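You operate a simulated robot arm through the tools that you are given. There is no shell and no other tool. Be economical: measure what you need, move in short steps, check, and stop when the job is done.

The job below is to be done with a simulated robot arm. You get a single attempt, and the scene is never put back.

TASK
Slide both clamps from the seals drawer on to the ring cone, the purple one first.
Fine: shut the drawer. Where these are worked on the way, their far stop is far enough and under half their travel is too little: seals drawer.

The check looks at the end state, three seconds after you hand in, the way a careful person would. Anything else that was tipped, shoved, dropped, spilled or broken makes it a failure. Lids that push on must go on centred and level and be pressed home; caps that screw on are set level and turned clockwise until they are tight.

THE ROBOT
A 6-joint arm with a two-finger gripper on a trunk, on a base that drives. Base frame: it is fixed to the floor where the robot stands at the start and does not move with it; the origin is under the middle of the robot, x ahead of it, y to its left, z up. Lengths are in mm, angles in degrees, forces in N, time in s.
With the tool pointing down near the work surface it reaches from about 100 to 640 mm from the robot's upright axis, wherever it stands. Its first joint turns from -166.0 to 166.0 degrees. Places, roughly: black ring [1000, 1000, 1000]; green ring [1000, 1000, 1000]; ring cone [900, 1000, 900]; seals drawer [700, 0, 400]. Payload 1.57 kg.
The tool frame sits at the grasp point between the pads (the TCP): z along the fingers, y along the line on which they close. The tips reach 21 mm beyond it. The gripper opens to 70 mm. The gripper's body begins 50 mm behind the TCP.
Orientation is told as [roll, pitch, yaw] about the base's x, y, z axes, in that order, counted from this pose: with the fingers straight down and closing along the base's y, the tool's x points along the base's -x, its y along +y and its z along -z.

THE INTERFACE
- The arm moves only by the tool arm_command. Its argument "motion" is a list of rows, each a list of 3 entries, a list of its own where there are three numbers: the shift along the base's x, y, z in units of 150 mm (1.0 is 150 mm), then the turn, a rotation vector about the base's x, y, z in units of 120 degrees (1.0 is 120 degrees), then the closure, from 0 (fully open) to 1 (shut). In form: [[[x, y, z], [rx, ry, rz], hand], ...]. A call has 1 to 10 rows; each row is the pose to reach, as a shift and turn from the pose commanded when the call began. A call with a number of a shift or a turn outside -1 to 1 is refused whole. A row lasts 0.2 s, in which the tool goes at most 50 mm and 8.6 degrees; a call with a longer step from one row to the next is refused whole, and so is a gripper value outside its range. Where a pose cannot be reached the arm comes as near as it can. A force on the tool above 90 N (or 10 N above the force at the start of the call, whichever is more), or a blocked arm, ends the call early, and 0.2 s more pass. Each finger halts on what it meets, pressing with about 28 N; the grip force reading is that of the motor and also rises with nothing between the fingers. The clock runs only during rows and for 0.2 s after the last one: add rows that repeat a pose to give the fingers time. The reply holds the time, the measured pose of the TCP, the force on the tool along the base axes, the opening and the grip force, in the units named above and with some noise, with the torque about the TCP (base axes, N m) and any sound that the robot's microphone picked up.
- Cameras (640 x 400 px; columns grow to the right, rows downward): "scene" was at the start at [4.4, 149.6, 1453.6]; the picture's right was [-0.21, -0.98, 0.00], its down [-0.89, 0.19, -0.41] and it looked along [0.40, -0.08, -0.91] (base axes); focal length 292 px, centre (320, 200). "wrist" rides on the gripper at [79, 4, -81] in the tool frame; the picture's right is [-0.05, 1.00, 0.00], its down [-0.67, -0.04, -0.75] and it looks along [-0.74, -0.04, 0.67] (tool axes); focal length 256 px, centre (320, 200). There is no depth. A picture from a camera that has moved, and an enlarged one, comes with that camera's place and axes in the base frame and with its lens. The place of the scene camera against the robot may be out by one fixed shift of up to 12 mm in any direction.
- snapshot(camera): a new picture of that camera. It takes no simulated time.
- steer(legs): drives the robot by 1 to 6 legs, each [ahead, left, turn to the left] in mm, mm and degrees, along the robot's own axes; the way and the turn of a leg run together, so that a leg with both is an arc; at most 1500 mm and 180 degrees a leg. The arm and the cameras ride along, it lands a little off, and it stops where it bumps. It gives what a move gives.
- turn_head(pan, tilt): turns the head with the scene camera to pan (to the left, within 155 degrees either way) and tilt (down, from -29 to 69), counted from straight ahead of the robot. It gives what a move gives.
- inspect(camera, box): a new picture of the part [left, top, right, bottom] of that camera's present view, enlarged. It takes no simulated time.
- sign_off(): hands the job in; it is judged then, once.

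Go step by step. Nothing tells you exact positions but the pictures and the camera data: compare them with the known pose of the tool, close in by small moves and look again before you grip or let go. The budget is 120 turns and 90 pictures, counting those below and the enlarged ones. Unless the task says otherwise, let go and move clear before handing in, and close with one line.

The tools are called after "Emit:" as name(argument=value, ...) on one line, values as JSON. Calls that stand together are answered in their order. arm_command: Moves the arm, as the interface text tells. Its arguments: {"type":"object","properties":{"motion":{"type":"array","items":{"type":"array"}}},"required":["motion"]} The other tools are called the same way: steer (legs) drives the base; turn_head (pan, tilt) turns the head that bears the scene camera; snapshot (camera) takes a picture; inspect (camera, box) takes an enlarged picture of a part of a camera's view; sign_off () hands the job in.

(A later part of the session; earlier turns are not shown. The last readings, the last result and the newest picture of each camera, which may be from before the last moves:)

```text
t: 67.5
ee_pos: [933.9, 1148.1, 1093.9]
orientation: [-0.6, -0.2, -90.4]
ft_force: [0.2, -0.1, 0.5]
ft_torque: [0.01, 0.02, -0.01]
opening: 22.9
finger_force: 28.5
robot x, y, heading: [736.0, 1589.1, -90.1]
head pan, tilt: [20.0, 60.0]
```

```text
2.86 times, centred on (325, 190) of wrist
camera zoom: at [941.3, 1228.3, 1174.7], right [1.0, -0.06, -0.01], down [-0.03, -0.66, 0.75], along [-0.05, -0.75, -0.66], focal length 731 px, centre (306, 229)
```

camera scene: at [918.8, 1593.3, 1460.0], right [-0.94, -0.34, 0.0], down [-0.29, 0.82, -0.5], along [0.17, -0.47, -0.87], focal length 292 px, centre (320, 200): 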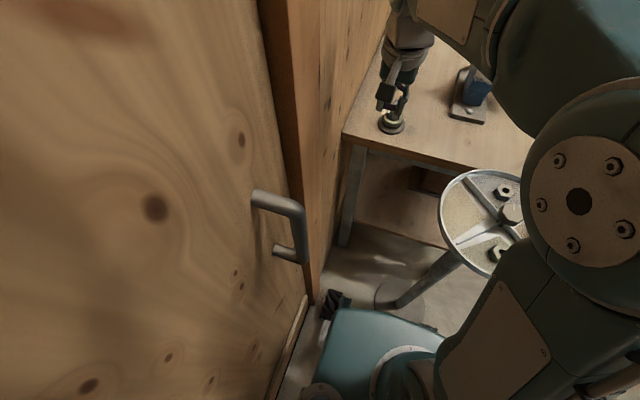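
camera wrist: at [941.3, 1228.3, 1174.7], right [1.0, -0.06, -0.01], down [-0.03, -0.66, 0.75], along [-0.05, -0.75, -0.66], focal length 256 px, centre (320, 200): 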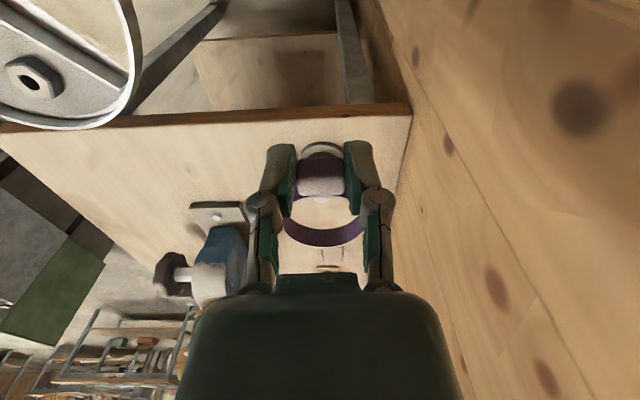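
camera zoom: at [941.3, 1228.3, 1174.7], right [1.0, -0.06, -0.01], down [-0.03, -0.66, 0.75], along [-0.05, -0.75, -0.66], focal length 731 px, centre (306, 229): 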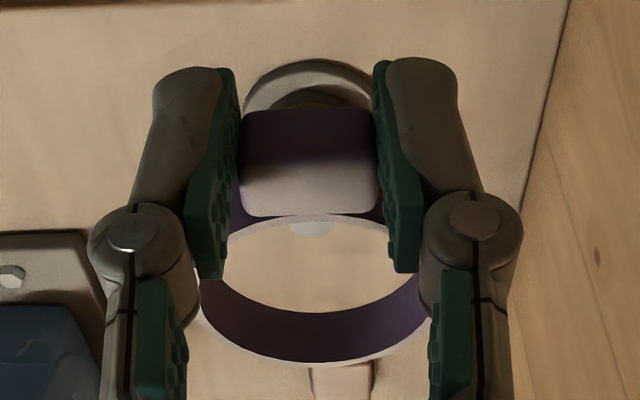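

The ring sits about 46 mm ahead of the TCP, and the post is further on. I'll bring the ring above the post and look through it.

Emit:
arm_command(motion=[[[0, -0.2, -0.1], [0, 0, 0], 1], [[0, -0.4, -0.2], [0, 0, 0], 1], [[0, -0.6, -0.3], [0, 0, 0], 1], [[0, -0.7, -0.4], [0, 0, 0], 1]])

Emit:
inspect(camera="wrist", box=[240, 120, 410, 260])

Emit:
inspect(camera="scene", box=[330, 0, 490, 160])

```text
t: 68.5
ee_pos: [933.0, 1040.5, 1033.2]
orientation: [-0.5, -0.2, -90.2]
ft_force: [0.5, 0.0, -0.3]
ft_torque: [-0.03, -0.04, -0.01]
opening: 23.1
finger_force: 27.7
robot x, y, heading: [732.7, 1593.0, -90.2]
head pan, tilt: [20.0, 60.0]
```

```text
2.86 times, centred on (325, 190) of wrist
camera zoom: at [941.0, 1121.1, 1114.3], right [1.0, -0.06, -0.01], down [-0.03, -0.66, 0.75], along [-0.05, -0.75, -0.66], focal length 731 px, centre (306, 229)
```

zoom: 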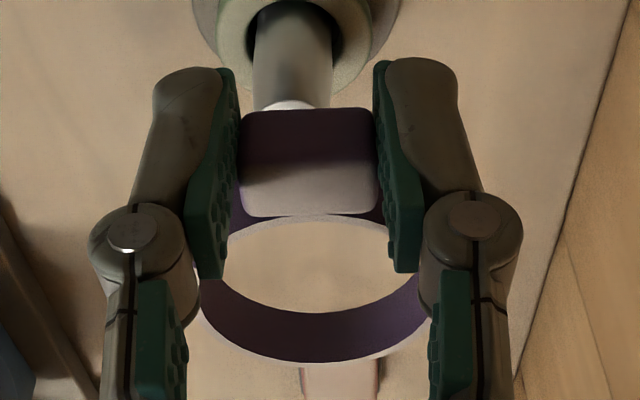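

```text
2.50 times, centred on (410, 80) of scene
camera zoom: at [918.1, 1592.8, 1460.0], right [-0.94, -0.34, 0.0], down [-0.29, 0.82, -0.5], along [0.17, -0.47, -0.87], focal length 731 px, centre (95, 500)
```

zoom: 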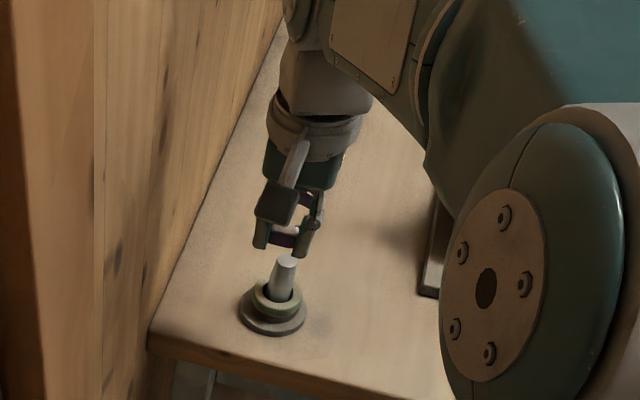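

Combining the wrist views puts the post top at about (929, 990, 958) and the ring centre at about (935, 994). I'll shift by (−6, −3), lower a bit and look.

Emit:
arm_command(motion=[[[-0.04, -0.02, -0.1], [0, 0, 0], 1], [[-0.04, -0.02, -0.2], [0, 0, 0], 1], [[-0.04, -0.02, -0.27], [0, 0, 0], 1]])

Emit:
inspect(camera="wrist", box=[240, 120, 410, 260])

Emit:
inspect(camera="scene", box=[360, 40, 440, 120])

```text
t: 69.3
ee_pos: [928.4, 1036.7, 992.9]
orientation: [-0.7, 0.0, -90.3]
ft_force: [-0.3, 0.1, -0.4]
ft_torque: [-0.02, 0.02, -0.05]
opening: 23.0
finger_force: 28.3
robot x, y, heading: [734.1, 1591.7, -90.4]
head pan, tilt: [20.0, 60.0]
```

```text
2.86 times, centred on (325, 190) of wrist
camera zoom: at [935.4, 1116.9, 1074.1], right [1.0, -0.06, -0.01], down [-0.03, -0.66, 0.75], along [-0.05, -0.75, -0.67], focal length 731 px, centre (306, 229)
```

zoom: 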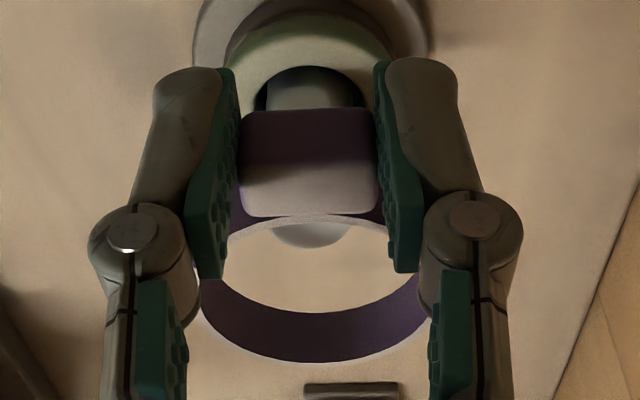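

```text
5.00 times, centred on (400, 80) of scene
camera zoom: at [917.9, 1592.8, 1460.1], right [-0.94, -0.34, 0.0], down [-0.29, 0.82, -0.5], along [0.17, -0.47, -0.87], focal length 1462 px, centre (-80, 800)
```

zoom: 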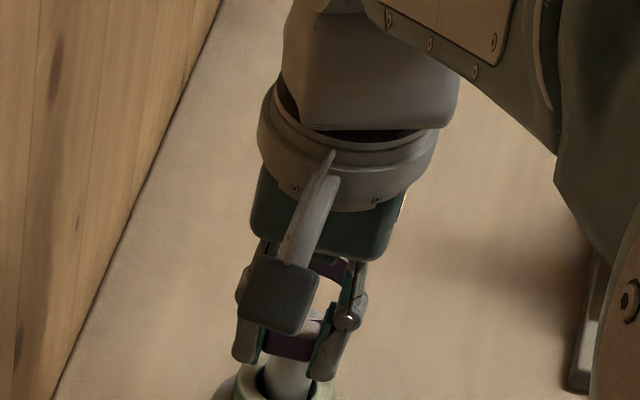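

Post and ring are aligned in the view. I'll lower the ring over the post.

Emit:
arm_command(motion=[[[0, 0, -0.07], [0, 0, 0], 1], [[0, 0, -0.14], [0, 0, 0], 1], [[0, 0, -0.2], [0, 0, 0], 1]])

Emit:
inspect(camera="wrist", box=[240, 120, 410, 260])

```text
t: 70.1
ee_pos: [928.0, 1036.9, 964.5]
orientation: [-0.5, -0.3, -90.3]
ft_force: [-0.7, -3.2, 12.1]
ft_torque: [-0.78, 0.06, -0.01]
opening: 22.9
finger_force: 27.4
robot x, y, heading: [735.5, 1592.4, -90.3]
head pan, tilt: [20.0, 60.0]
```

```text
2.86 times, centred on (325, 190) of wrist
camera zoom: at [934.4, 1117.6, 1044.8], right [1.0, -0.06, -0.01], down [-0.03, -0.66, 0.75], along [-0.05, -0.75, -0.66], focal length 731 px, centre (306, 229)
```

zoom: 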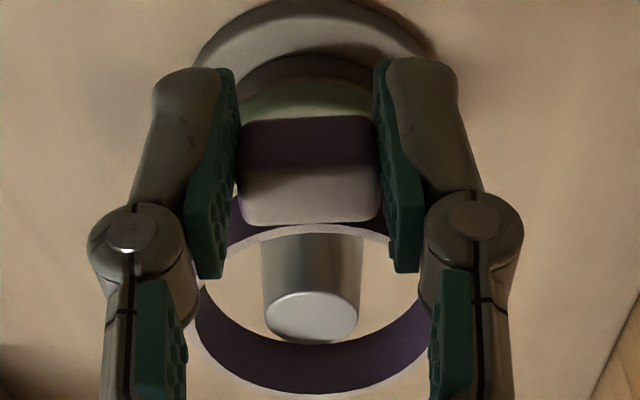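

The far rim of the ring is catching on the post top, so the ring is closer to the TCP than I reckoned. I'll lift and look.

Emit:
arm_command(motion=[[[0, 0, 0.1], [0, 0, 0], 1], [[0, 0, 0.2], [0, 0, 0], 1]])

Emit:
inspect(camera="wrist", box=[240, 120, 410, 260])

```text
t: 70.7
ee_pos: [927.8, 1039.4, 991.4]
orientation: [-0.6, 0.0, -90.3]
ft_force: [0.9, -0.2, -0.5]
ft_torque: [0.03, 0.02, 0.01]
opening: 23.2
finger_force: 27.6
robot x, y, heading: [737.6, 1589.4, -90.1]
head pan, tilt: [20.0, 60.0]
```

```text
2.86 times, centred on (325, 190) of wrist
camera zoom: at [934.0, 1118.4, 1073.3], right [1.0, -0.06, -0.01], down [-0.03, -0.67, 0.75], along [-0.05, -0.74, -0.67], focal length 731 px, centre (306, 229)
```

zoom: 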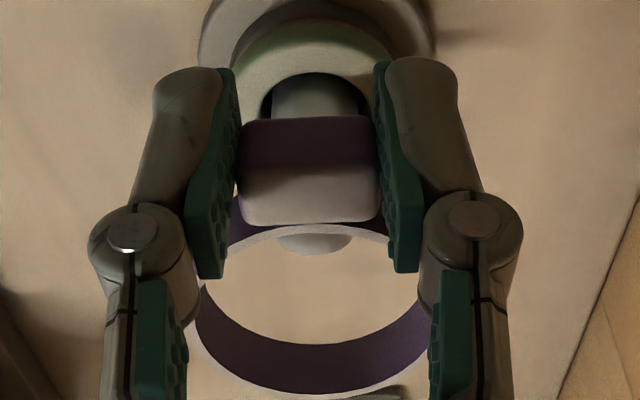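

I'll level the ring by pitching the tool 9° and move 12 mm further toward the post.

Emit:
arm_command(motion=[[[0, -0.03, 0.03], [0.035, 0, 0], 1], [[0, -0.08, 0.03], [0.075, 0, 0], 1]])

Emit:
inspect(camera="wrist", box=[240, 120, 410, 260])

Emit:
inspect(camera="scene", box=[360, 40, 440, 120])

```text
t: 71.3
ee_pos: [927.0, 1025.7, 995.7]
orientation: [-0.5, 8.9, -90.3]
ft_force: [0.4, -0.1, 0.6]
ft_torque: [0.0, 0.01, -0.01]
opening: 23.1
finger_force: 27.9
robot x, y, heading: [736.9, 1589.2, -90.5]
head pan, tilt: [20.0, 60.0]
```

```text
2.86 times, centred on (325, 190) of wrist
camera zoom: at [934.6, 1092.8, 1089.6], right [1.0, -0.06, -0.02], down [-0.03, -0.77, 0.63], along [-0.05, -0.63, -0.77], focal length 731 px, centre (306, 229)
```

zoom: 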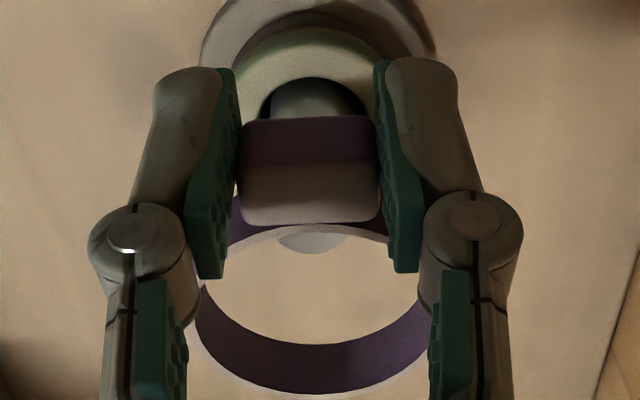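

```text
5.00 times, centred on (400, 80) of scene
camera zoom: at [918.1, 1592.6, 1460.0], right [-0.94, -0.34, 0.0], down [-0.29, 0.82, -0.5], along [0.17, -0.47, -0.87], focal length 1462 px, centre (-80, 800)
```

zoom: 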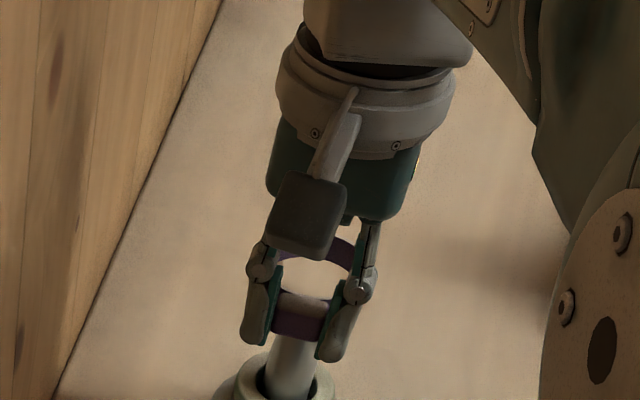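

The post should come up near the ring's centre now. I'll lower in steps.

Emit:
arm_command(motion=[[[0, 0, -0.07], [0, 0, 0], 1], [[0, 0, -0.14], [0, 0, 0], 1], [[0, 0, -0.21], [0, 0, 0], 1]])

Emit:
inspect(camera="wrist", box=[240, 120, 410, 260])

```text
t: 72.1
ee_pos: [926.5, 1026.9, 964.8]
orientation: [-0.6, 8.9, -90.3]
ft_force: [-0.5, 0.0, 0.0]
ft_torque: [0.04, -0.01, -0.03]
opening: 22.9
finger_force: 28.4
robot x, y, heading: [736.1, 1593.6, -90.3]
head pan, tilt: [20.0, 60.0]
```

```text
2.86 times, centred on (325, 190) of wrist
camera zoom: at [934.4, 1091.7, 1058.2], right [1.0, -0.06, -0.02], down [-0.03, -0.77, 0.63], along [-0.05, -0.63, -0.77], focal length 731 px, centre (306, 229)
```

zoom: 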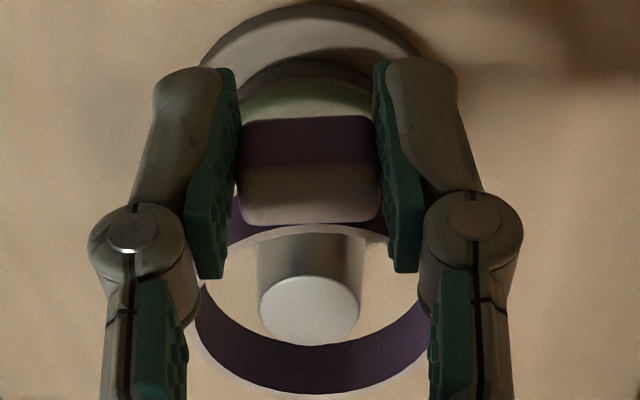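

It is well centred. Continuing down.

Emit:
arm_command(motion=[[[0, 0, -0.06], [0, 0, 0], 1], [[0, 0, -0.12], [0, 0, 0], 1], [[0, 0, -0.18], [0, 0, 0], 1], [[0, 0, -0.21], [0, 0, 0], 1]])

Emit:
inspect(camera="wrist", box=[240, 120, 410, 260])

```text
t: 73.1
ee_pos: [929.1, 1025.8, 934.7]
orientation: [-0.6, 8.9, -90.4]
ft_force: [-1.2, 0.0, -1.2]
ft_torque: [-0.01, 0.01, 0.03]
opening: 22.8
finger_force: 28.0
robot x, y, heading: [738.5, 1592.4, -90.4]
head pan, tilt: [20.0, 60.0]
```

```text
2.86 times, centred on (325, 190) of wrist
camera zoom: at [935.2, 1093.0, 1027.2], right [1.0, -0.06, -0.02], down [-0.03, -0.77, 0.63], along [-0.05, -0.63, -0.77], focal length 731 px, centre (306, 229)
```

zoom: 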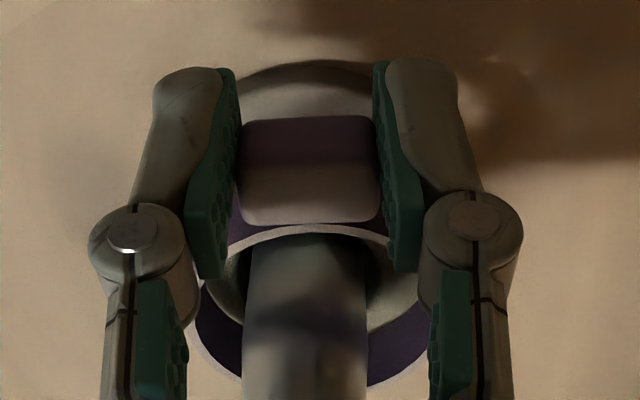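

Emit:
arm_command(motion=[[[0, 0, -0.04], [0, 0, 0], 1], [[0, 0, -0.08], [0, 0, 0], 1], [[0, 0, -0.12], [0, 0, 0], 1]])

Emit:
inspect(camera="wrist", box=[240, 120, 410, 260])

Emit:
inspect(camera="scene", box=[360, 60, 440, 140])

```text
t: 73.9
ee_pos: [929.1, 1025.8, 917.5]
orientation: [-0.6, 8.8, -90.3]
ft_force: [1.4, 0.2, 22.9]
ft_torque: [-0.37, 0.06, 0.04]
opening: 22.5
finger_force: 28.0
robot x, y, heading: [733.3, 1589.5, -90.4]
head pan, tilt: [20.0, 60.0]
```

```text
2.86 times, centred on (325, 190) of wrist
camera zoom: at [934.8, 1092.8, 1009.7], right [1.0, -0.06, -0.02], down [-0.03, -0.77, 0.64], along [-0.05, -0.63, -0.77], focal length 731 px, centre (306, 229)
```

zoom: 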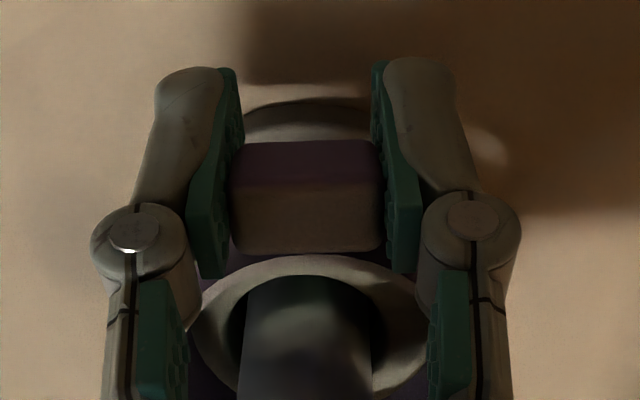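

```text
5.00 times, centred on (400, 100) of scene
camera zoom: at [917.4, 1594.4, 1460.2], right [-0.94, -0.34, 0.0], down [-0.29, 0.82, -0.5], along [0.17, -0.47, -0.87], focal length 1462 px, centre (-80, 700)
```

zoom: 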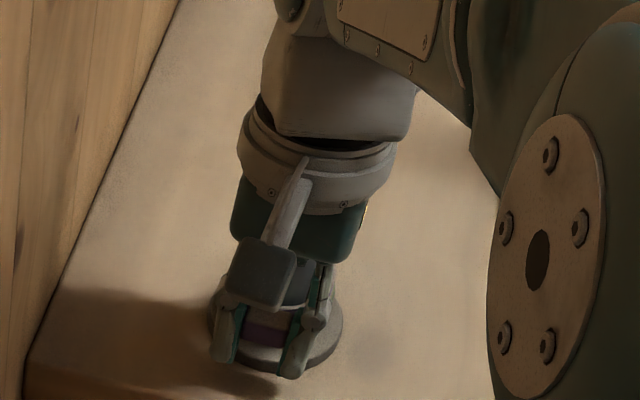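

It has made contact and the clamp rests on the green ring. I'll release and lift.

Emit:
arm_command(motion=[[[0, 0, 0.01], [0, 0, 0], 1], [[0, 0, 0.015], [0, 0, 0], 0.6], [[0, 0, 0.015], [0, 0, 0], 0.2], [[0, 0, 0.015], [0, 0, 0], 0], [[0, 0, 0.015], [0, 0, 0], 0]])

Emit:
arm_command(motion=[[[0, 0.1, 0.15], [0, 0, 0], 0], [[0, 0.2, 0.35], [0, 0, 0], 0], [[0, 0.3, 0.6], [-0.04, 0, 0], 0], [[0, 0.4, 0.8], [-0.075, 0, 0], 0]])

Emit:
snapshot(camera="wrist")

Emit:
inspect(camera="scene", box=[360, 60, 440, 140])

```text
t: 75.1
ee_pos: [927.5, 1025.8, 918.2]
orientation: [-0.5, 8.9, -90.3]
ft_force: [0.0, 0.6, 0.2]
ft_torque: [-0.01, -0.01, -0.03]
opening: 70.1
finger_force: 0.0
robot x, y, heading: [736.5, 1590.5, -90.0]
head pan, tilt: [20.0, 60.0]
```

```text
t: 76.1
ee_pos: [925.9, 1087.0, 1038.0]
orientation: [-0.6, -0.3, -90.3]
ft_force: [0.2, -0.4, -0.8]
ft_torque: [0.0, -0.02, 0.01]
opening: 70.1
finger_force: 0.0
robot x, y, heading: [737.8, 1591.4, -90.4]
head pan, tilt: [20.0, 60.0]
```

```text
41 pictures are left
camera wrist: at [933.0, 1166.7, 1119.1], right [1.0, -0.06, -0.01], down [-0.03, -0.66, 0.75], along [-0.05, -0.75, -0.66], focal length 256 px, centre (320, 200)
```

wrist: 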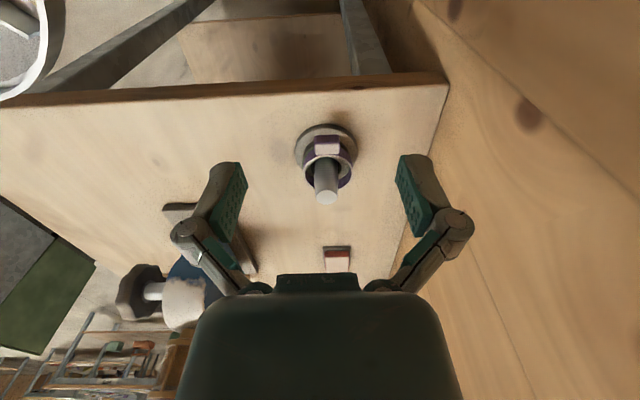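

```text
5.00 times, centred on (400, 100) of scene
camera zoom: at [917.5, 1593.1, 1460.1], right [-0.94, -0.34, 0.0], down [-0.29, 0.82, -0.5], along [0.17, -0.47, -0.87], focal length 1462 px, centre (-80, 700)
```

zoom: 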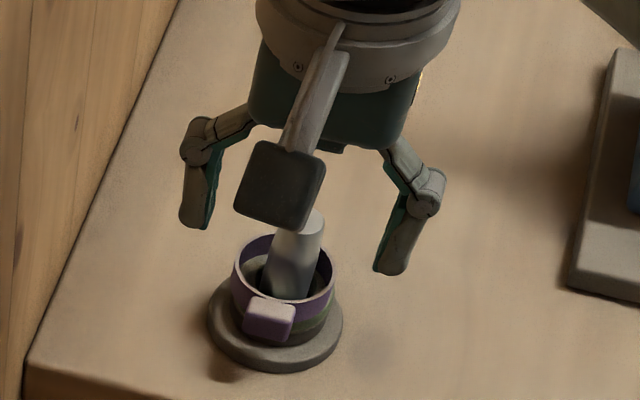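

Emit:
inspect(camera="wrist", box=[280, 110, 370, 215])

```text
3.81 times, centred on (325, 162) of wrist
camera zoom: at [933.0, 1166.7, 1119.1], right [1.0, -0.06, -0.01], down [-0.03, -0.66, 0.75], along [-0.05, -0.75, -0.66], focal length 975 px, centre (301, 343)
```

zoom: 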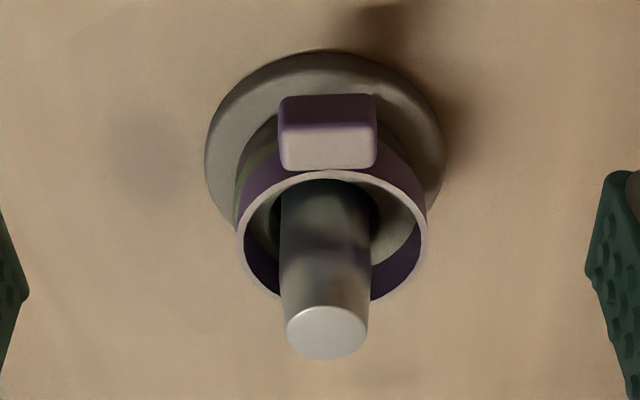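

The purple clamp is seated level on the green ring. I'll go back for the other clamp, retracting the arm first.

Emit:
arm_command(motion=[[[0, 0.1, 0.2], [0, 0, 0], 0], [[0, 0.3, 0.4], [0, 0, 0], 0], [[-0.1, 0.5, 0.6], [0, 0, 0], 0], [[-0.3, 0.7, 0.67], [0, 0, 0], 0], [[-0.5, 0.9, 0.67], [0, 0, 0], 0], [[-0.65, 1.0, 0.67], [0, 0, 0], 0]])

Emit:
arm_command(motion=[[[0, 0.2, 0], [0, 0, 0], 0], [[0, 0.4, 0], [0, 0, 0], 0]])

Emit:
steer(legs=[[-20, 0, 0], [0, -970, 0], [0, 0, 90]])

Emit:
steer(legs=[[0, -1300, 0]])

```text
t: 77.5
ee_pos: [829.3, 1237.2, 1139.4]
orientation: [-0.5, -0.2, -90.3]
ft_force: [0.4, -0.2, -0.5]
ft_torque: [0.03, 0.0, -0.01]
opening: 70.0
finger_force: 0.0
robot x, y, heading: [736.0, 1590.2, -90.3]
head pan, tilt: [20.0, 60.0]
```

```text
t: 78.1
ee_pos: [830.6, 1297.6, 1140.1]
orientation: [-0.6, -0.2, -90.4]
ft_force: [0.6, 0.3, -0.1]
ft_torque: [-0.02, -0.03, 0.0]
opening: 69.9
finger_force: 0.2
robot x, y, heading: [732.7, 1590.0, -90.5]
head pan, tilt: [20.0, 60.0]
```

```text
t: 87.2
ee_pos: [77.6, 1705.4, 1140.1]
orientation: [-0.5, -0.3, -2.8]
ft_force: [-0.7, 0.7, -1.0]
ft_torque: [0.02, -0.02, -0.01]
opening: 70.0
finger_force: 0.0
robot x, y, heading: [-221.0, 1622.7, -2.7]
head pan, tilt: [20.0, 60.0]
```

```text
t: 93.8
ee_pos: [6.8, 403.7, 1139.5]
orientation: [-0.6, -0.3, -3.5]
ft_force: [0.3, 0.6, 0.2]
ft_torque: [-0.03, -0.02, -0.02]
opening: 70.2
finger_force: 0.1
robot x, y, heading: [-292.0, 323.9, -3.5]
head pan, tilt: [20.0, 60.0]
```

Emit:
steer(legs=[[60, 0, 3.5], [0, -325, 0], [110, 0, 0]])

Emit:
turn_head(pan=0, tilt=60)

Emit:
snapshot(camera="scene")

```text
t: 97.3
ee_pos: [174.2, 90.4, 1140.0]
orientation: [-0.6, -0.2, 0.1]
ft_force: [-0.4, 0.4, 0.0]
ft_torque: [-0.01, 0.01, -0.02]
opening: 70.1
finger_force: 0.1
robot x, y, heading: [-124.1, -5.3, -0.0]
head pan, tilt: [20.0, 60.0]
```

```text
t: 98.1
ee_pos: [172.4, 88.5, 1139.6]
orientation: [-0.5, -0.3, 0.1]
ft_force: [0.3, 1.1, 0.1]
ft_torque: [-0.02, 0.0, -0.01]
opening: 69.9
finger_force: 0.0
robot x, y, heading: [-121.1, -12.0, -0.1]
head pan, tilt: [0.0, 60.0]
```

```text
38 pictures are left
camera scene: at [-108.8, 155.0, 1460.2], right [0.0, -1.0, 0.0], down [-0.87, 0.0, -0.5], along [0.5, 0.0, -0.87], focal length 292 px, centre (320, 200)
```

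scene: 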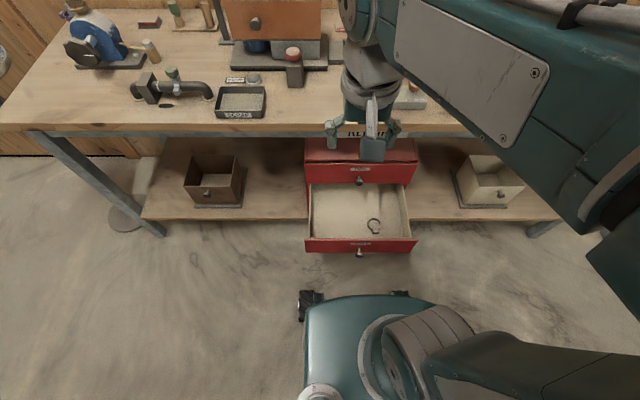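

Emit:
arm_command(motion=[[[0, -0.15, -0.25], [0, 0, 0], 0], [[0, -0.3, -0.5], [0, 0, 0], 0], [[0, -0.45, -0.75], [0, 0, 0], 0], [[0.1, -0.5, -1.0], [0, 0, 0], 0]])

Emit:
arm_command(motion=[[[0.1, -0.15, -0.25], [0, 0, 0], 0], [[0.2, -0.3, -0.5], [0, 0, 0], 0], [[0.3, -0.45, -0.75], [0, 0, 0], 0], [[0.35, -0.53, -1.0], [0, 0, 0], 0]])

Emit:
arm_command(motion=[[[0.1, 0, -0.25], [0, 0, 0], 0], [[0.2, 0, -0.5], [0, 0, 0], 0], [[0.3, 0, -0.75], [0, 0, 0], 0], [[0.4, 0, -1.0], [0, 0, 0], 0]])

Emit:
snapshot(camera="wrist")

```text
t: 99.1
ee_pos: [189.3, 15.3, 990.9]
orientation: [-0.5, -0.2, 0.1]
ft_force: [0.3, -0.9, 0.7]
ft_torque: [-0.02, 0.01, -0.01]
opening: 69.7
finger_force: 0.0
robot x, y, heading: [-120.4, -6.9, 0.1]
head pan, tilt: [0.0, 60.0]
```

```text
t: 100.1
ee_pos: [243.0, -67.3, 841.4]
orientation: [-0.5, -0.1, 0.2]
ft_force: [0.2, -0.7, -0.3]
ft_torque: [0.01, 0.03, 0.02]
opening: 69.9
finger_force: 0.0
robot x, y, heading: [-119.7, -5.6, -0.0]
head pan, tilt: [0.0, 60.0]
```

```text
t: 101.1
ee_pos: [301.1, -67.9, 688.6]
orientation: [-0.5, -0.1, 0.1]
ft_force: [0.4, -1.3, -0.4]
ft_torque: [-0.05, -0.02, 0.0]
opening: 70.0
finger_force: 0.0
robot x, y, heading: [-120.0, -6.1, -0.1]
head pan, tilt: [0.0, 60.0]
```

```text
37 pictures are left
camera wrist: at [223.0, -62.3, 770.3], right [0.05, 1.0, -0.01], down [0.66, -0.03, 0.75], along [0.75, -0.04, -0.66], focal length 256 px, centre (320, 200)
```

wrist: 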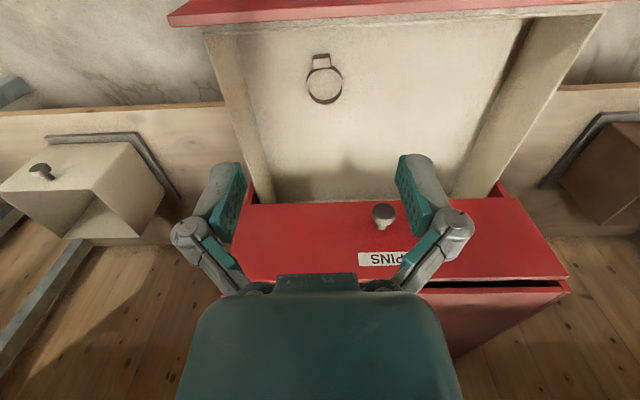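

Emit:
arm_command(motion=[[[0.08, 0, -0.25], [0, 0, 0], 0], [[0.16, 0, -0.5], [0, 0, 0], 0], [[0.24, 0, -0.75], [0, 0, 0], 0], [[0.29, 0, -1.0], [0, 0, 0], 0]])

Emit:
arm_command(motion=[[[0, 0, -0.15], [0, 0, 0], 0], [[0, 0, -0.29], [0, 0, 0], 0]])

Emit:
inspect(camera="wrist", box=[180, 30, 460, 220])

```text
t: 102.1
ee_pos: [345.0, -66.2, 539.8]
orientation: [-0.5, -0.3, 0.1]
ft_force: [-0.1, -0.2, 0.1]
ft_torque: [0.02, 0.02, 0.02]
opening: 70.3
finger_force: 0.0
robot x, y, heading: [-119.2, -7.7, -0.0]
head pan, tilt: [0.0, 60.0]
```

```text
t: 102.7
ee_pos: [344.0, -66.7, 496.0]
orientation: [-0.4, -0.2, 0.1]
ft_force: [0.6, -0.8, 0.4]
ft_torque: [0.0, 0.02, 0.0]
opening: 69.8
finger_force: 0.1
robot x, y, heading: [-121.0, -3.3, -0.1]
head pan, tilt: [0.0, 60.0]
```

```text
2.11 times, centred on (320, 125) of wrist
camera zoom: at [266.0, -61.5, 577.7], right [0.05, 1.0, -0.01], down [0.66, -0.03, 0.75], along [0.75, -0.04, -0.66], focal length 539 px, centre (320, 358)
```

zoom: 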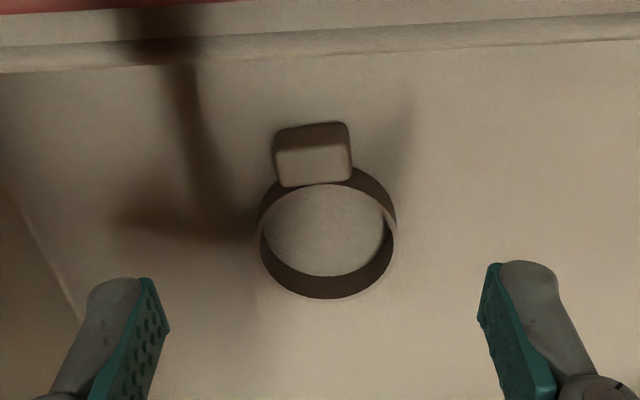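

The brown lug is about 10 mm ahead of the TCP. I'll descend onto it and close.

Emit:
arm_command(motion=[[[0.067, -0.01, -0.15], [0, 0, 0], 0], [[0.067, -0.01, -0.3], [0, 0, 0], 0], [[0.067, -0.01, -0.4], [0, 0, 0], 0], [[0.067, -0.01, -0.445], [0, 0, 0], 0], [[0.067, -0.01, -0.445], [0, 0, 0], 0.3], [[0.067, -0.01, -0.445], [0, 0, 0], 0.6], [[0.067, -0.01, -0.445], [0, 0, 0], 1], [[0.067, -0.01, -0.445], [0, 0, 0], 1]])

```text
t: 104.5
ee_pos: [353.1, -66.9, 430.0]
orientation: [-0.5, -0.2, 0.1]
ft_force: [-0.9, 0.7, 1.2]
ft_torque: [0.01, -0.03, 0.01]
opening: 22.9
finger_force: 27.8
robot x, y, heading: [-119.0, -10.9, -0.2]
head pan, tilt: [0.0, 60.0]
```

Emit:
arm_command(motion=[[[0, 0, 0.2], [0, 0, 0], 1], [[0, 0, 0.45], [0, 0, 0], 1], [[0, 0, 0.7], [0, 0, 0], 1], [[0, 0, 0.95], [0, 0, 0], 1]])

Emit:
inspect(camera="wrist", box=[240, 120, 410, 260])

```text
t: 105.5
ee_pos: [352.5, -66.1, 570.6]
orientation: [-0.5, -0.2, 0.1]
ft_force: [-0.8, -0.4, -0.5]
ft_torque: [0.0, -0.01, -0.01]
opening: 22.8
finger_force: 28.0
robot x, y, heading: [-119.7, -5.9, -0.3]
head pan, tilt: [0.0, 60.0]
```

```text
2.86 times, centred on (325, 190) of wrist
camera zoom: at [275.3, -61.7, 651.6], right [0.05, 1.0, -0.01], down [0.66, -0.03, 0.75], along [0.75, -0.04, -0.67], focal length 731 px, centre (306, 229)
```

zoom: 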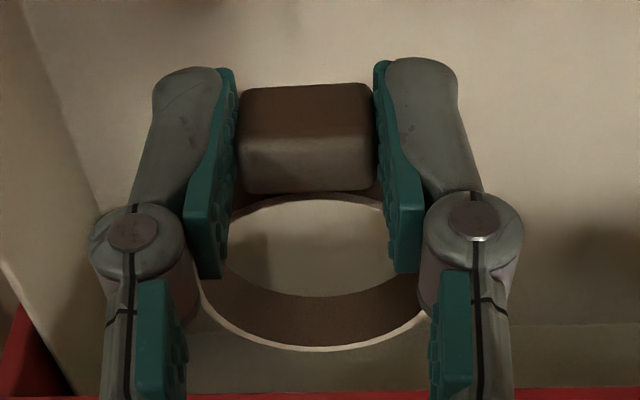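

Gripped well. I'll raise along the reverse path and drive back to the cone.

Emit:
arm_command(motion=[[[-0.1, 0, 0.25], [0, 0, 0], 1], [[-0.2, 0, 0.5], [0, 0, 0], 1], [[-0.3, 0, 0.75], [0, 0, 0], 1], [[-0.35, 0, 1.0], [0, 0, 0], 1]])

Emit:
arm_command(motion=[[[-0.1, 0.1, 0.25], [0, 0, 0], 1], [[-0.2, 0.25, 0.5], [0, 0, 0], 1], [[-0.3, 0.4, 0.75], [0, 0, 0], 1], [[-0.35, 0.5, 1.0], [0, 0, 0], 1]])

Emit:
arm_command(motion=[[[-0.1, 0.1, 0.25], [0, 0, 0], 1], [[-0.2, 0.25, 0.5], [0, 0, 0], 1], [[-0.3, 0.4, 0.75], [0, 0, 0], 1], [[-0.4, 0.5, 1.0], [0, 0, 0], 1]])

Emit:
arm_command(motion=[[[-0.05, 0, 0.25], [0, 0, 0], 1], [[-0.08, 0, 0.5], [0, 0, 0], 1], [[-0.08, 0, 0.8], [0, 0, 0], 1]])

Emit:
steer(legs=[[-110, 0, 0], [0, 1200, 0]])

```text
t: 106.5
ee_pos: [300.3, -68.9, 722.6]
orientation: [-0.5, -0.1, 0.1]
ft_force: [0.0, -0.2, 0.3]
ft_torque: [-0.03, 0.0, -0.02]
opening: 23.2
finger_force: 28.0
robot x, y, heading: [-119.1, -11.0, 0.2]
head pan, tilt: [0.0, 60.0]
```

```text
t: 107.5
ee_pos: [248.5, 7.5, 870.3]
orientation: [-0.5, -0.1, 0.0]
ft_force: [-0.3, 0.3, 0.1]
ft_torque: [0.0, 0.0, 0.0]
opening: 22.8
finger_force: 27.8
robot x, y, heading: [-118.2, -9.4, 0.2]
head pan, tilt: [0.0, 60.0]
```

```text
t: 108.5
ee_pos: [190.5, 81.6, 1022.1]
orientation: [-0.6, -0.1, 0.1]
ft_force: [1.1, 0.0, -0.2]
ft_torque: [-0.03, 0.01, -0.01]
opening: 22.8
finger_force: 28.3
robot x, y, heading: [-115.8, -7.3, 0.3]
head pan, tilt: [0.0, 60.0]
```

```text
t: 109.3
ee_pos: [175.8, 84.4, 1143.0]
orientation: [-0.5, -0.2, 0.1]
ft_force: [-0.2, 0.1, -0.3]
ft_torque: [0.0, 0.01, 0.02]
opening: 22.8
finger_force: 28.2
robot x, y, heading: [-121.5, -9.2, 0.1]
head pan, tilt: [0.0, 60.0]
```

```text
t: 116.1
ee_pos: [63.4, 1247.9, 1143.9]
orientation: [-0.4, -0.3, 0.1]
ft_force: [-0.7, -0.2, -0.5]
ft_torque: [0.05, 0.02, -0.03]
opening: 22.8
finger_force: 28.4
robot x, y, heading: [-234.8, 1158.2, 0.1]
head pan, tilt: [0.0, 60.0]
```

Emit:
steer(legs=[[0, 460, 0], [0, 0, -90]])

```text
t: 122.7
ee_pos: [-145.4, 1316.0, 1143.7]
orientation: [-0.6, -0.2, -90.4]
ft_force: [0.5, 0.1, 0.0]
ft_torque: [0.0, -0.01, 0.02]
opening: 22.8
finger_force: 28.1
robot x, y, heading: [-231.3, 1612.7, -90.6]
head pan, tilt: [0.0, 60.0]
```

Emit:
steer(legs=[[0, 800, 0.5]])

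```text
t: 127.0
ee_pos: [651.0, 1317.3, 1144.1]
orientation: [-0.1, -0.2, -89.8]
ft_force: [-0.3, -0.3, 0.4]
ft_torque: [-0.01, 0.01, 0.05]
opening: 22.8
finger_force: 27.5
robot x, y, heading: [564.1, 1612.2, -90.0]
head pan, tilt: [0.0, 60.0]
```

Emit:
steer(legs=[[0, 166, 0], [18, 0, 0]])

Emit:
turn_head(pan=20, tilt=60)

Emit:
inspect(camera="scene", box=[310, 50, 470, 210])

```text
t: 128.8
ee_pos: [826.6, 1299.1, 1143.7]
orientation: [-0.4, -0.2, -89.7]
ft_force: [0.0, 0.3, -0.8]
ft_torque: [0.02, 0.01, 0.02]
opening: 22.9
finger_force: 28.1
robot x, y, heading: [735.6, 1591.5, -89.9]
head pan, tilt: [0.0, 60.0]
```

```text
t: 129.6
ee_pos: [822.7, 1298.6, 1143.6]
orientation: [-0.3, -0.2, -89.8]
ft_force: [-1.0, -0.2, 0.0]
ft_torque: [0.03, -0.05, 0.02]
opening: 23.0
finger_force: 28.3
robot x, y, heading: [734.4, 1593.1, -89.7]
head pan, tilt: [20.0, 60.0]
```

```text
2.50 times, centred on (390, 130) of scene
camera zoom: at [916.1, 1598.9, 1460.2], right [-0.94, -0.35, 0.0], down [-0.3, 0.81, -0.5], along [0.17, -0.47, -0.87], focal length 731 px, centre (145, 375)
```

zoom: 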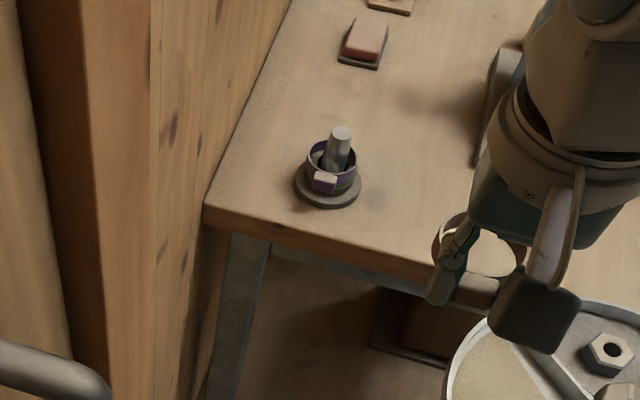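

The robot is in place. I'll turn the tool 90° so this lug lands away from the purple one, and approach the post.

Emit:
arm_command(motion=[[[0.03, -0.1, 0], [0, 0, 0.0667], 1], [[0.06, -0.2, 0], [0, 0, 0.1333], 1], [[0.09, -0.3, 0], [0, 0, 0.2], 1], [[0.12, -0.4, 0], [0, 0, 0.2667], 1], [[0.15, -0.5, 0], [0, 0, 0.3333], 1], [[0.18, -0.6, 0], [0, 0, 0.4], 1], [[0.21, -0.7, 0], [0, 0, 0.4667], 1], [[0.24, -0.8, 0], [0, 0, 0.5333], 1], [[0.27, -0.9, 0], [0, 0, 0.6], 1], [[0.3, -1.0, 0], [0, 0, 0.6667], 1]])

Emit:
arm_command(motion=[[[0, -0.2, -0.1], [0, 0, 0.04], 1], [[0, -0.4, -0.2], [0, 0, 0.08], 1], [[0, -0.6, -0.3], [0, 0, 0.08], 1], [[0, -0.8, -0.4], [0, 0, 0.08], 1], [[0, -0.98, -0.5], [0, 0, 0.08], 1]])

Emit:
snapshot(camera="wrist")

Emit:
inspect(camera="scene", box=[330, 20, 490, 180])

```text
t: 131.8
ee_pos: [867.6, 1147.9, 1143.8]
orientation: [-0.2, -0.2, -9.7]
ft_force: [-0.8, -0.3, 0.7]
ft_torque: [0.03, -0.01, 0.02]
opening: 22.6
finger_force: 28.1
robot x, y, heading: [734.9, 1594.6, -89.5]
head pan, tilt: [20.0, 60.0]
```

```text
t: 133.0
ee_pos: [868.4, 1001.3, 1069.2]
orientation: [-0.4, -0.2, -0.2]
ft_force: [-0.3, 0.0, 0.8]
ft_torque: [-0.05, 0.01, 0.03]
opening: 22.9
finger_force: 27.7
robot x, y, heading: [730.3, 1594.9, -89.7]
head pan, tilt: [20.0, 60.0]
```

```text
33 pictures are left
camera wrist: at [789.7, 1006.0, 1151.1], right [0.06, 1.0, -0.01], down [0.66, -0.03, 0.75], along [0.75, -0.05, -0.66], focal length 256 px, centre (320, 200)
```

wrist: 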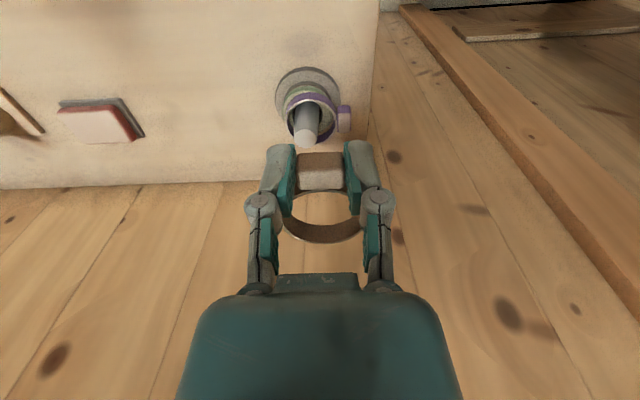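

```text
2.50 times, centred on (410, 100) of scene
camera zoom: at [916.8, 1597.1, 1460.1], right [-0.94, -0.35, 0.0], down [-0.3, 0.81, -0.5], along [0.17, -0.47, -0.87], focal length 731 px, centre (95, 450)
```

zoom: 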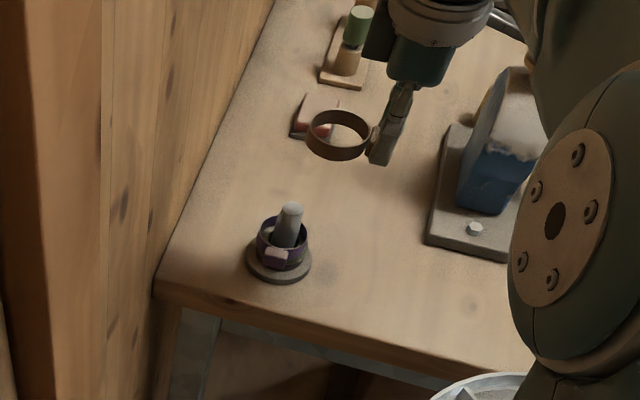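

Emit:
arm_command(motion=[[[0.09, -0.04, -0.1], [0, 0, 0], 1], [[0.18, -0.08, -0.2], [0, 0, 0], 1], [[0.18, -0.08, -0.35], [0, 0, 0], 1], [[0.18, -0.08, -0.46], [0, 0, 0], 1]])

Emit:
inspect(camera="wrist", box=[240, 120, 410, 260])

Emit:
inspect(camera="scene", box=[360, 40, 440, 120])

```text
t: 134.0
ee_pos: [896.3, 988.3, 1000.3]
orientation: [-0.3, -0.1, -0.3]
ft_force: [0.8, 0.5, -1.0]
ft_torque: [0.0, -0.02, 0.0]
opening: 22.9
finger_force: 27.8
robot x, y, heading: [738.8, 1592.1, -89.6]
head pan, tilt: [20.0, 60.0]
```

```text
2.86 times, centred on (325, 190) of wrist
camera zoom: at [818.2, 994.3, 1080.8], right [0.06, 1.0, 0.0], down [0.66, -0.03, 0.75], along [0.75, -0.04, -0.66], focal length 731 px, centre (306, 229)
```

zoom: 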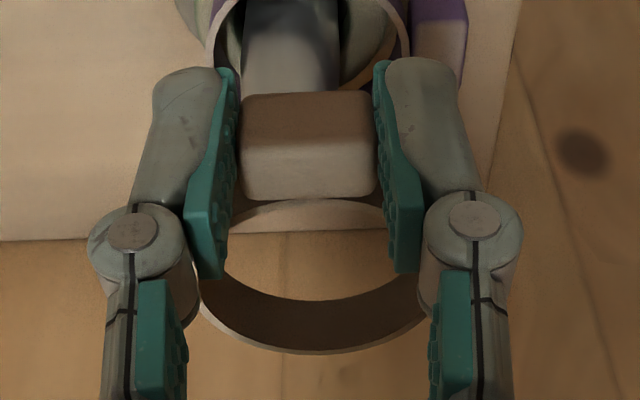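

```text
5.00 times, centred on (400, 80) of scene
camera zoom: at [916.9, 1597.1, 1460.1], right [-0.94, -0.35, 0.0], down [-0.3, 0.81, -0.5], along [0.17, -0.47, -0.87], focal length 1462 px, centre (-80, 800)
```

zoom: 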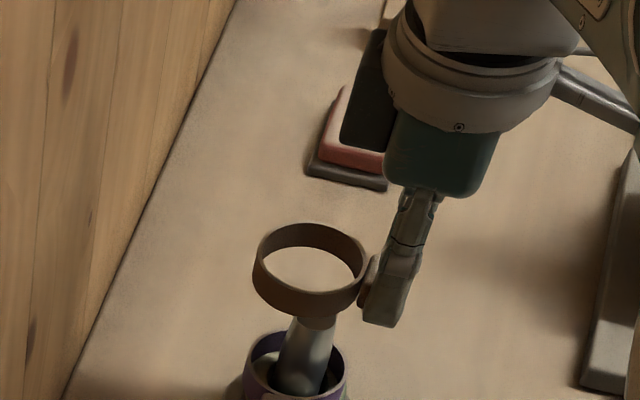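

Reworking the geometry puts the ring about 41 mm ahead of the TCP and the post at about (926, 983). I'll shift by (−10, −6) and lower to just above the post.

Emit:
arm_command(motion=[[[-0.067, -0.04, 0], [0, 0, 0], 1], [[-0.067, -0.04, -0.06], [0, 0, 0], 1]])

Emit:
inspect(camera="wrist", box=[240, 120, 410, 260])

Emit:
inspect(camera="scene", box=[360, 40, 440, 120])

```text
t: 134.6
ee_pos: [885.6, 985.5, 989.6]
orientation: [-0.2, -0.2, -0.2]
ft_force: [-0.1, 0.2, -0.4]
ft_torque: [-0.03, -0.01, -0.02]
opening: 23.0
finger_force: 27.7
robot x, y, heading: [733.5, 1591.6, -89.8]
head pan, tilt: [20.0, 60.0]
```

```text
2.86 times, centred on (325, 190) of wrist
camera zoom: at [807.8, 989.6, 1071.6], right [0.06, 1.0, 0.0], down [0.66, -0.03, 0.75], along [0.75, -0.05, -0.66], focal length 731 px, centre (306, 229)
```

zoom: 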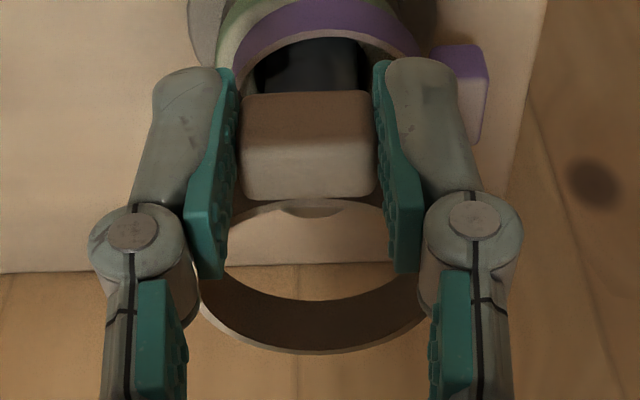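

```text
5.00 times, centred on (400, 80) of scene
camera zoom: at [916.6, 1597.1, 1460.1], right [-0.94, -0.35, 0.0], down [-0.3, 0.81, -0.5], along [0.17, -0.47, -0.87], focal length 1462 px, centre (-80, 800)
```

zoom: 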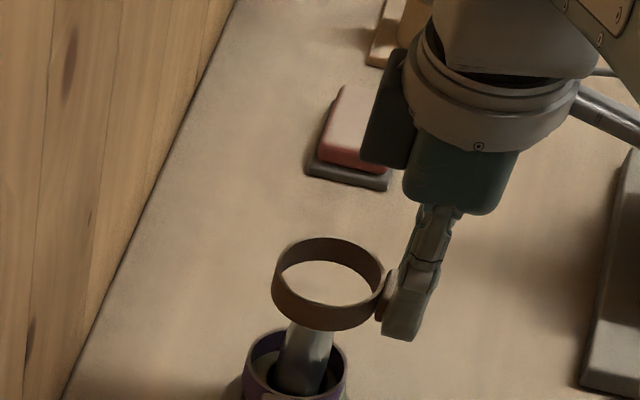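

The geometry is now consistent: the post is centred within a few millimetres. I'll lower.

Emit:
arm_command(motion=[[[0, -0.007, -0.07], [0, 0, 0], 1], [[0, -0.007, -0.12], [0, 0, 0], 1], [[0, -0.007, -0.16], [0, 0, 0], 1]])

Emit:
inspect(camera="wrist", box=[240, 120, 410, 260])

Emit:
inspect(camera="scene", box=[360, 50, 440, 130])

```text
t: 135.4
ee_pos: [886.1, 983.1, 967.4]
orientation: [-0.3, -0.2, -0.2]
ft_force: [0.2, -0.5, -0.2]
ft_torque: [-0.03, 0.0, -0.02]
opening: 22.9
finger_force: 27.7
robot x, y, heading: [734.3, 1591.5, -89.6]
head pan, tilt: [20.0, 60.0]
```

```text
2.86 times, centred on (325, 190) of wrist
camera zoom: at [807.6, 988.3, 1047.3], right [0.06, 1.0, 0.0], down [0.66, -0.03, 0.75], along [0.75, -0.04, -0.66], focal length 731 px, centre (306, 229)
```

zoom: 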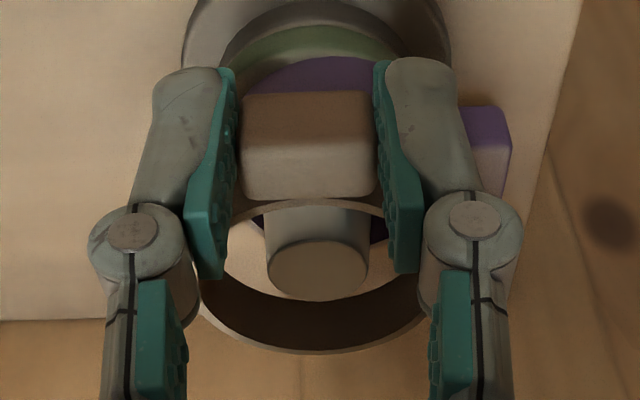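

```text
5.00 times, centred on (400, 90) of scene
camera zoom: at [916.7, 1597.0, 1460.1], right [-0.94, -0.35, 0.0], down [-0.3, 0.81, -0.5], along [0.17, -0.47, -0.87], focal length 1462 px, centre (-80, 750)
```

zoom: 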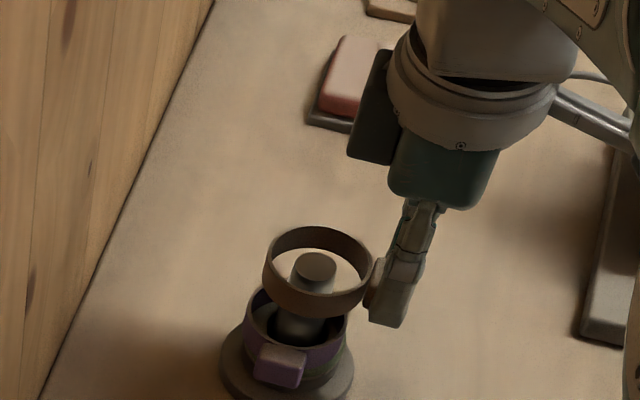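

The post is through the ring and centred. I'll continue down until contact.

Emit:
arm_command(motion=[[[0, 0, -0.06], [0, 0, 0], 1], [[0, 0, -0.12], [0, 0, 0], 1], [[0, 0, -0.17], [0, 0, 0], 1]])

Emit:
inspect(camera="wrist", box=[240, 120, 410, 260])

Emit:
inspect(camera="scene", box=[360, 60, 440, 140])

```text
t: 136.2
ee_pos: [885.3, 981.7, 942.7]
orientation: [-0.6, -0.3, -0.2]
ft_force: [-2.0, -1.0, 21.0]
ft_torque: [0.02, -0.33, -0.02]
opening: 23.3
finger_force: 27.9
robot x, y, heading: [735.5, 1594.2, -89.6]
head pan, tilt: [20.0, 60.0]
```

```text
2.86 times, centred on (325, 190) of wrist
camera zoom: at [807.8, 987.8, 1023.8], right [0.06, 1.0, -0.01], down [0.66, -0.03, 0.75], along [0.75, -0.05, -0.66], focal length 731 px, centre (306, 229)
```

zoom: 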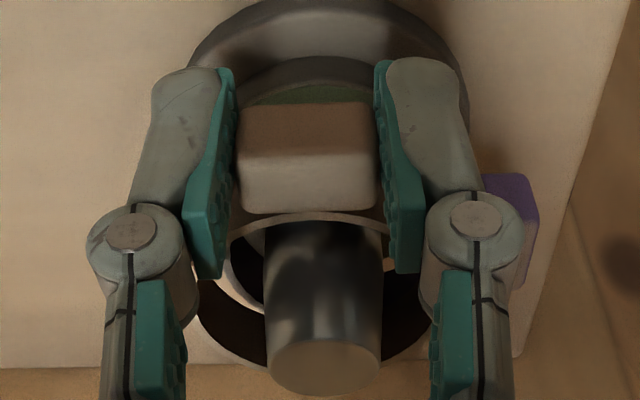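

```text
5.00 times, centred on (400, 100) of scene
camera zoom: at [915.1, 1598.7, 1460.4], right [-0.94, -0.35, 0.0], down [-0.3, 0.81, -0.5], along [0.17, -0.47, -0.87], focal length 1462 px, centre (-80, 700)
```

zoom: 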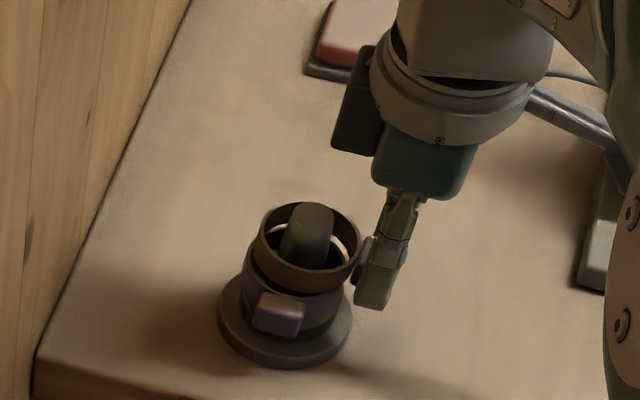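

It touches down but sits a few millimetres off towards −x/−y. I'll lift slightly, shift by (+4, +3) and set it down gently.

Emit:
arm_command(motion=[[[0, 0, 0.06], [0, 0, 0], 1], [[0.027, 0.02, 0.06], [0, 0, 0], 1], [[0.027, 0.02, 0.03], [0, 0, 0], 1], [[0.027, 0.02, 0.02], [0, 0, 0], 1]])

Emit:
inspect(camera="scene", box=[370, 70, 430, 130])

Emit:
inspect(camera="wrist", box=[240, 120, 410, 260])

```text
t: 137.2
ee_pos: [890.2, 984.8, 943.4]
orientation: [-0.3, -0.1, -0.3]
ft_force: [0.6, 1.0, 3.0]
ft_torque: [0.14, -0.09, 0.04]
opening: 23.0
finger_force: 28.5
robot x, y, heading: [729.9, 1593.6, -89.8]
head pan, tilt: [20.0, 60.0]
```

```text
6.67 times, centred on (400, 100) of scene
camera zoom: at [916.8, 1597.3, 1460.1], right [-0.94, -0.35, 0.0], down [-0.3, 0.81, -0.5], along [0.17, -0.47, -0.87], focal length 1950 px, centre (-213, 867)
```

zoom: 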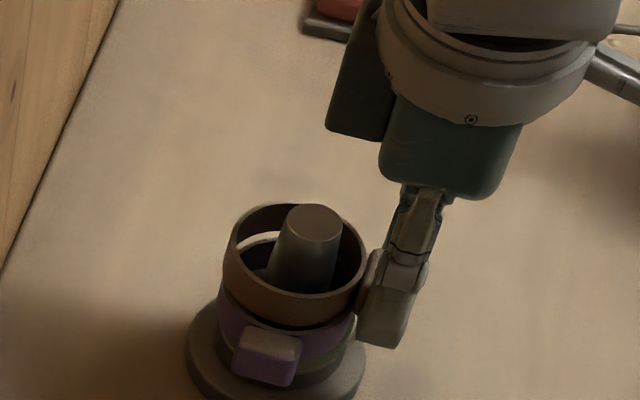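

```text
2.86 times, centred on (325, 190) of wrist
camera zoom: at [812.1, 990.5, 1025.4], right [0.06, 1.0, 0.0], down [0.66, -0.03, 0.75], along [0.75, -0.04, -0.66], focal length 731 px, centre (306, 229)
```

zoom: 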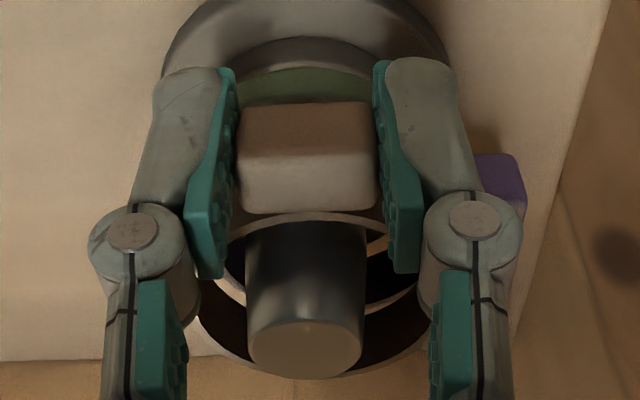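

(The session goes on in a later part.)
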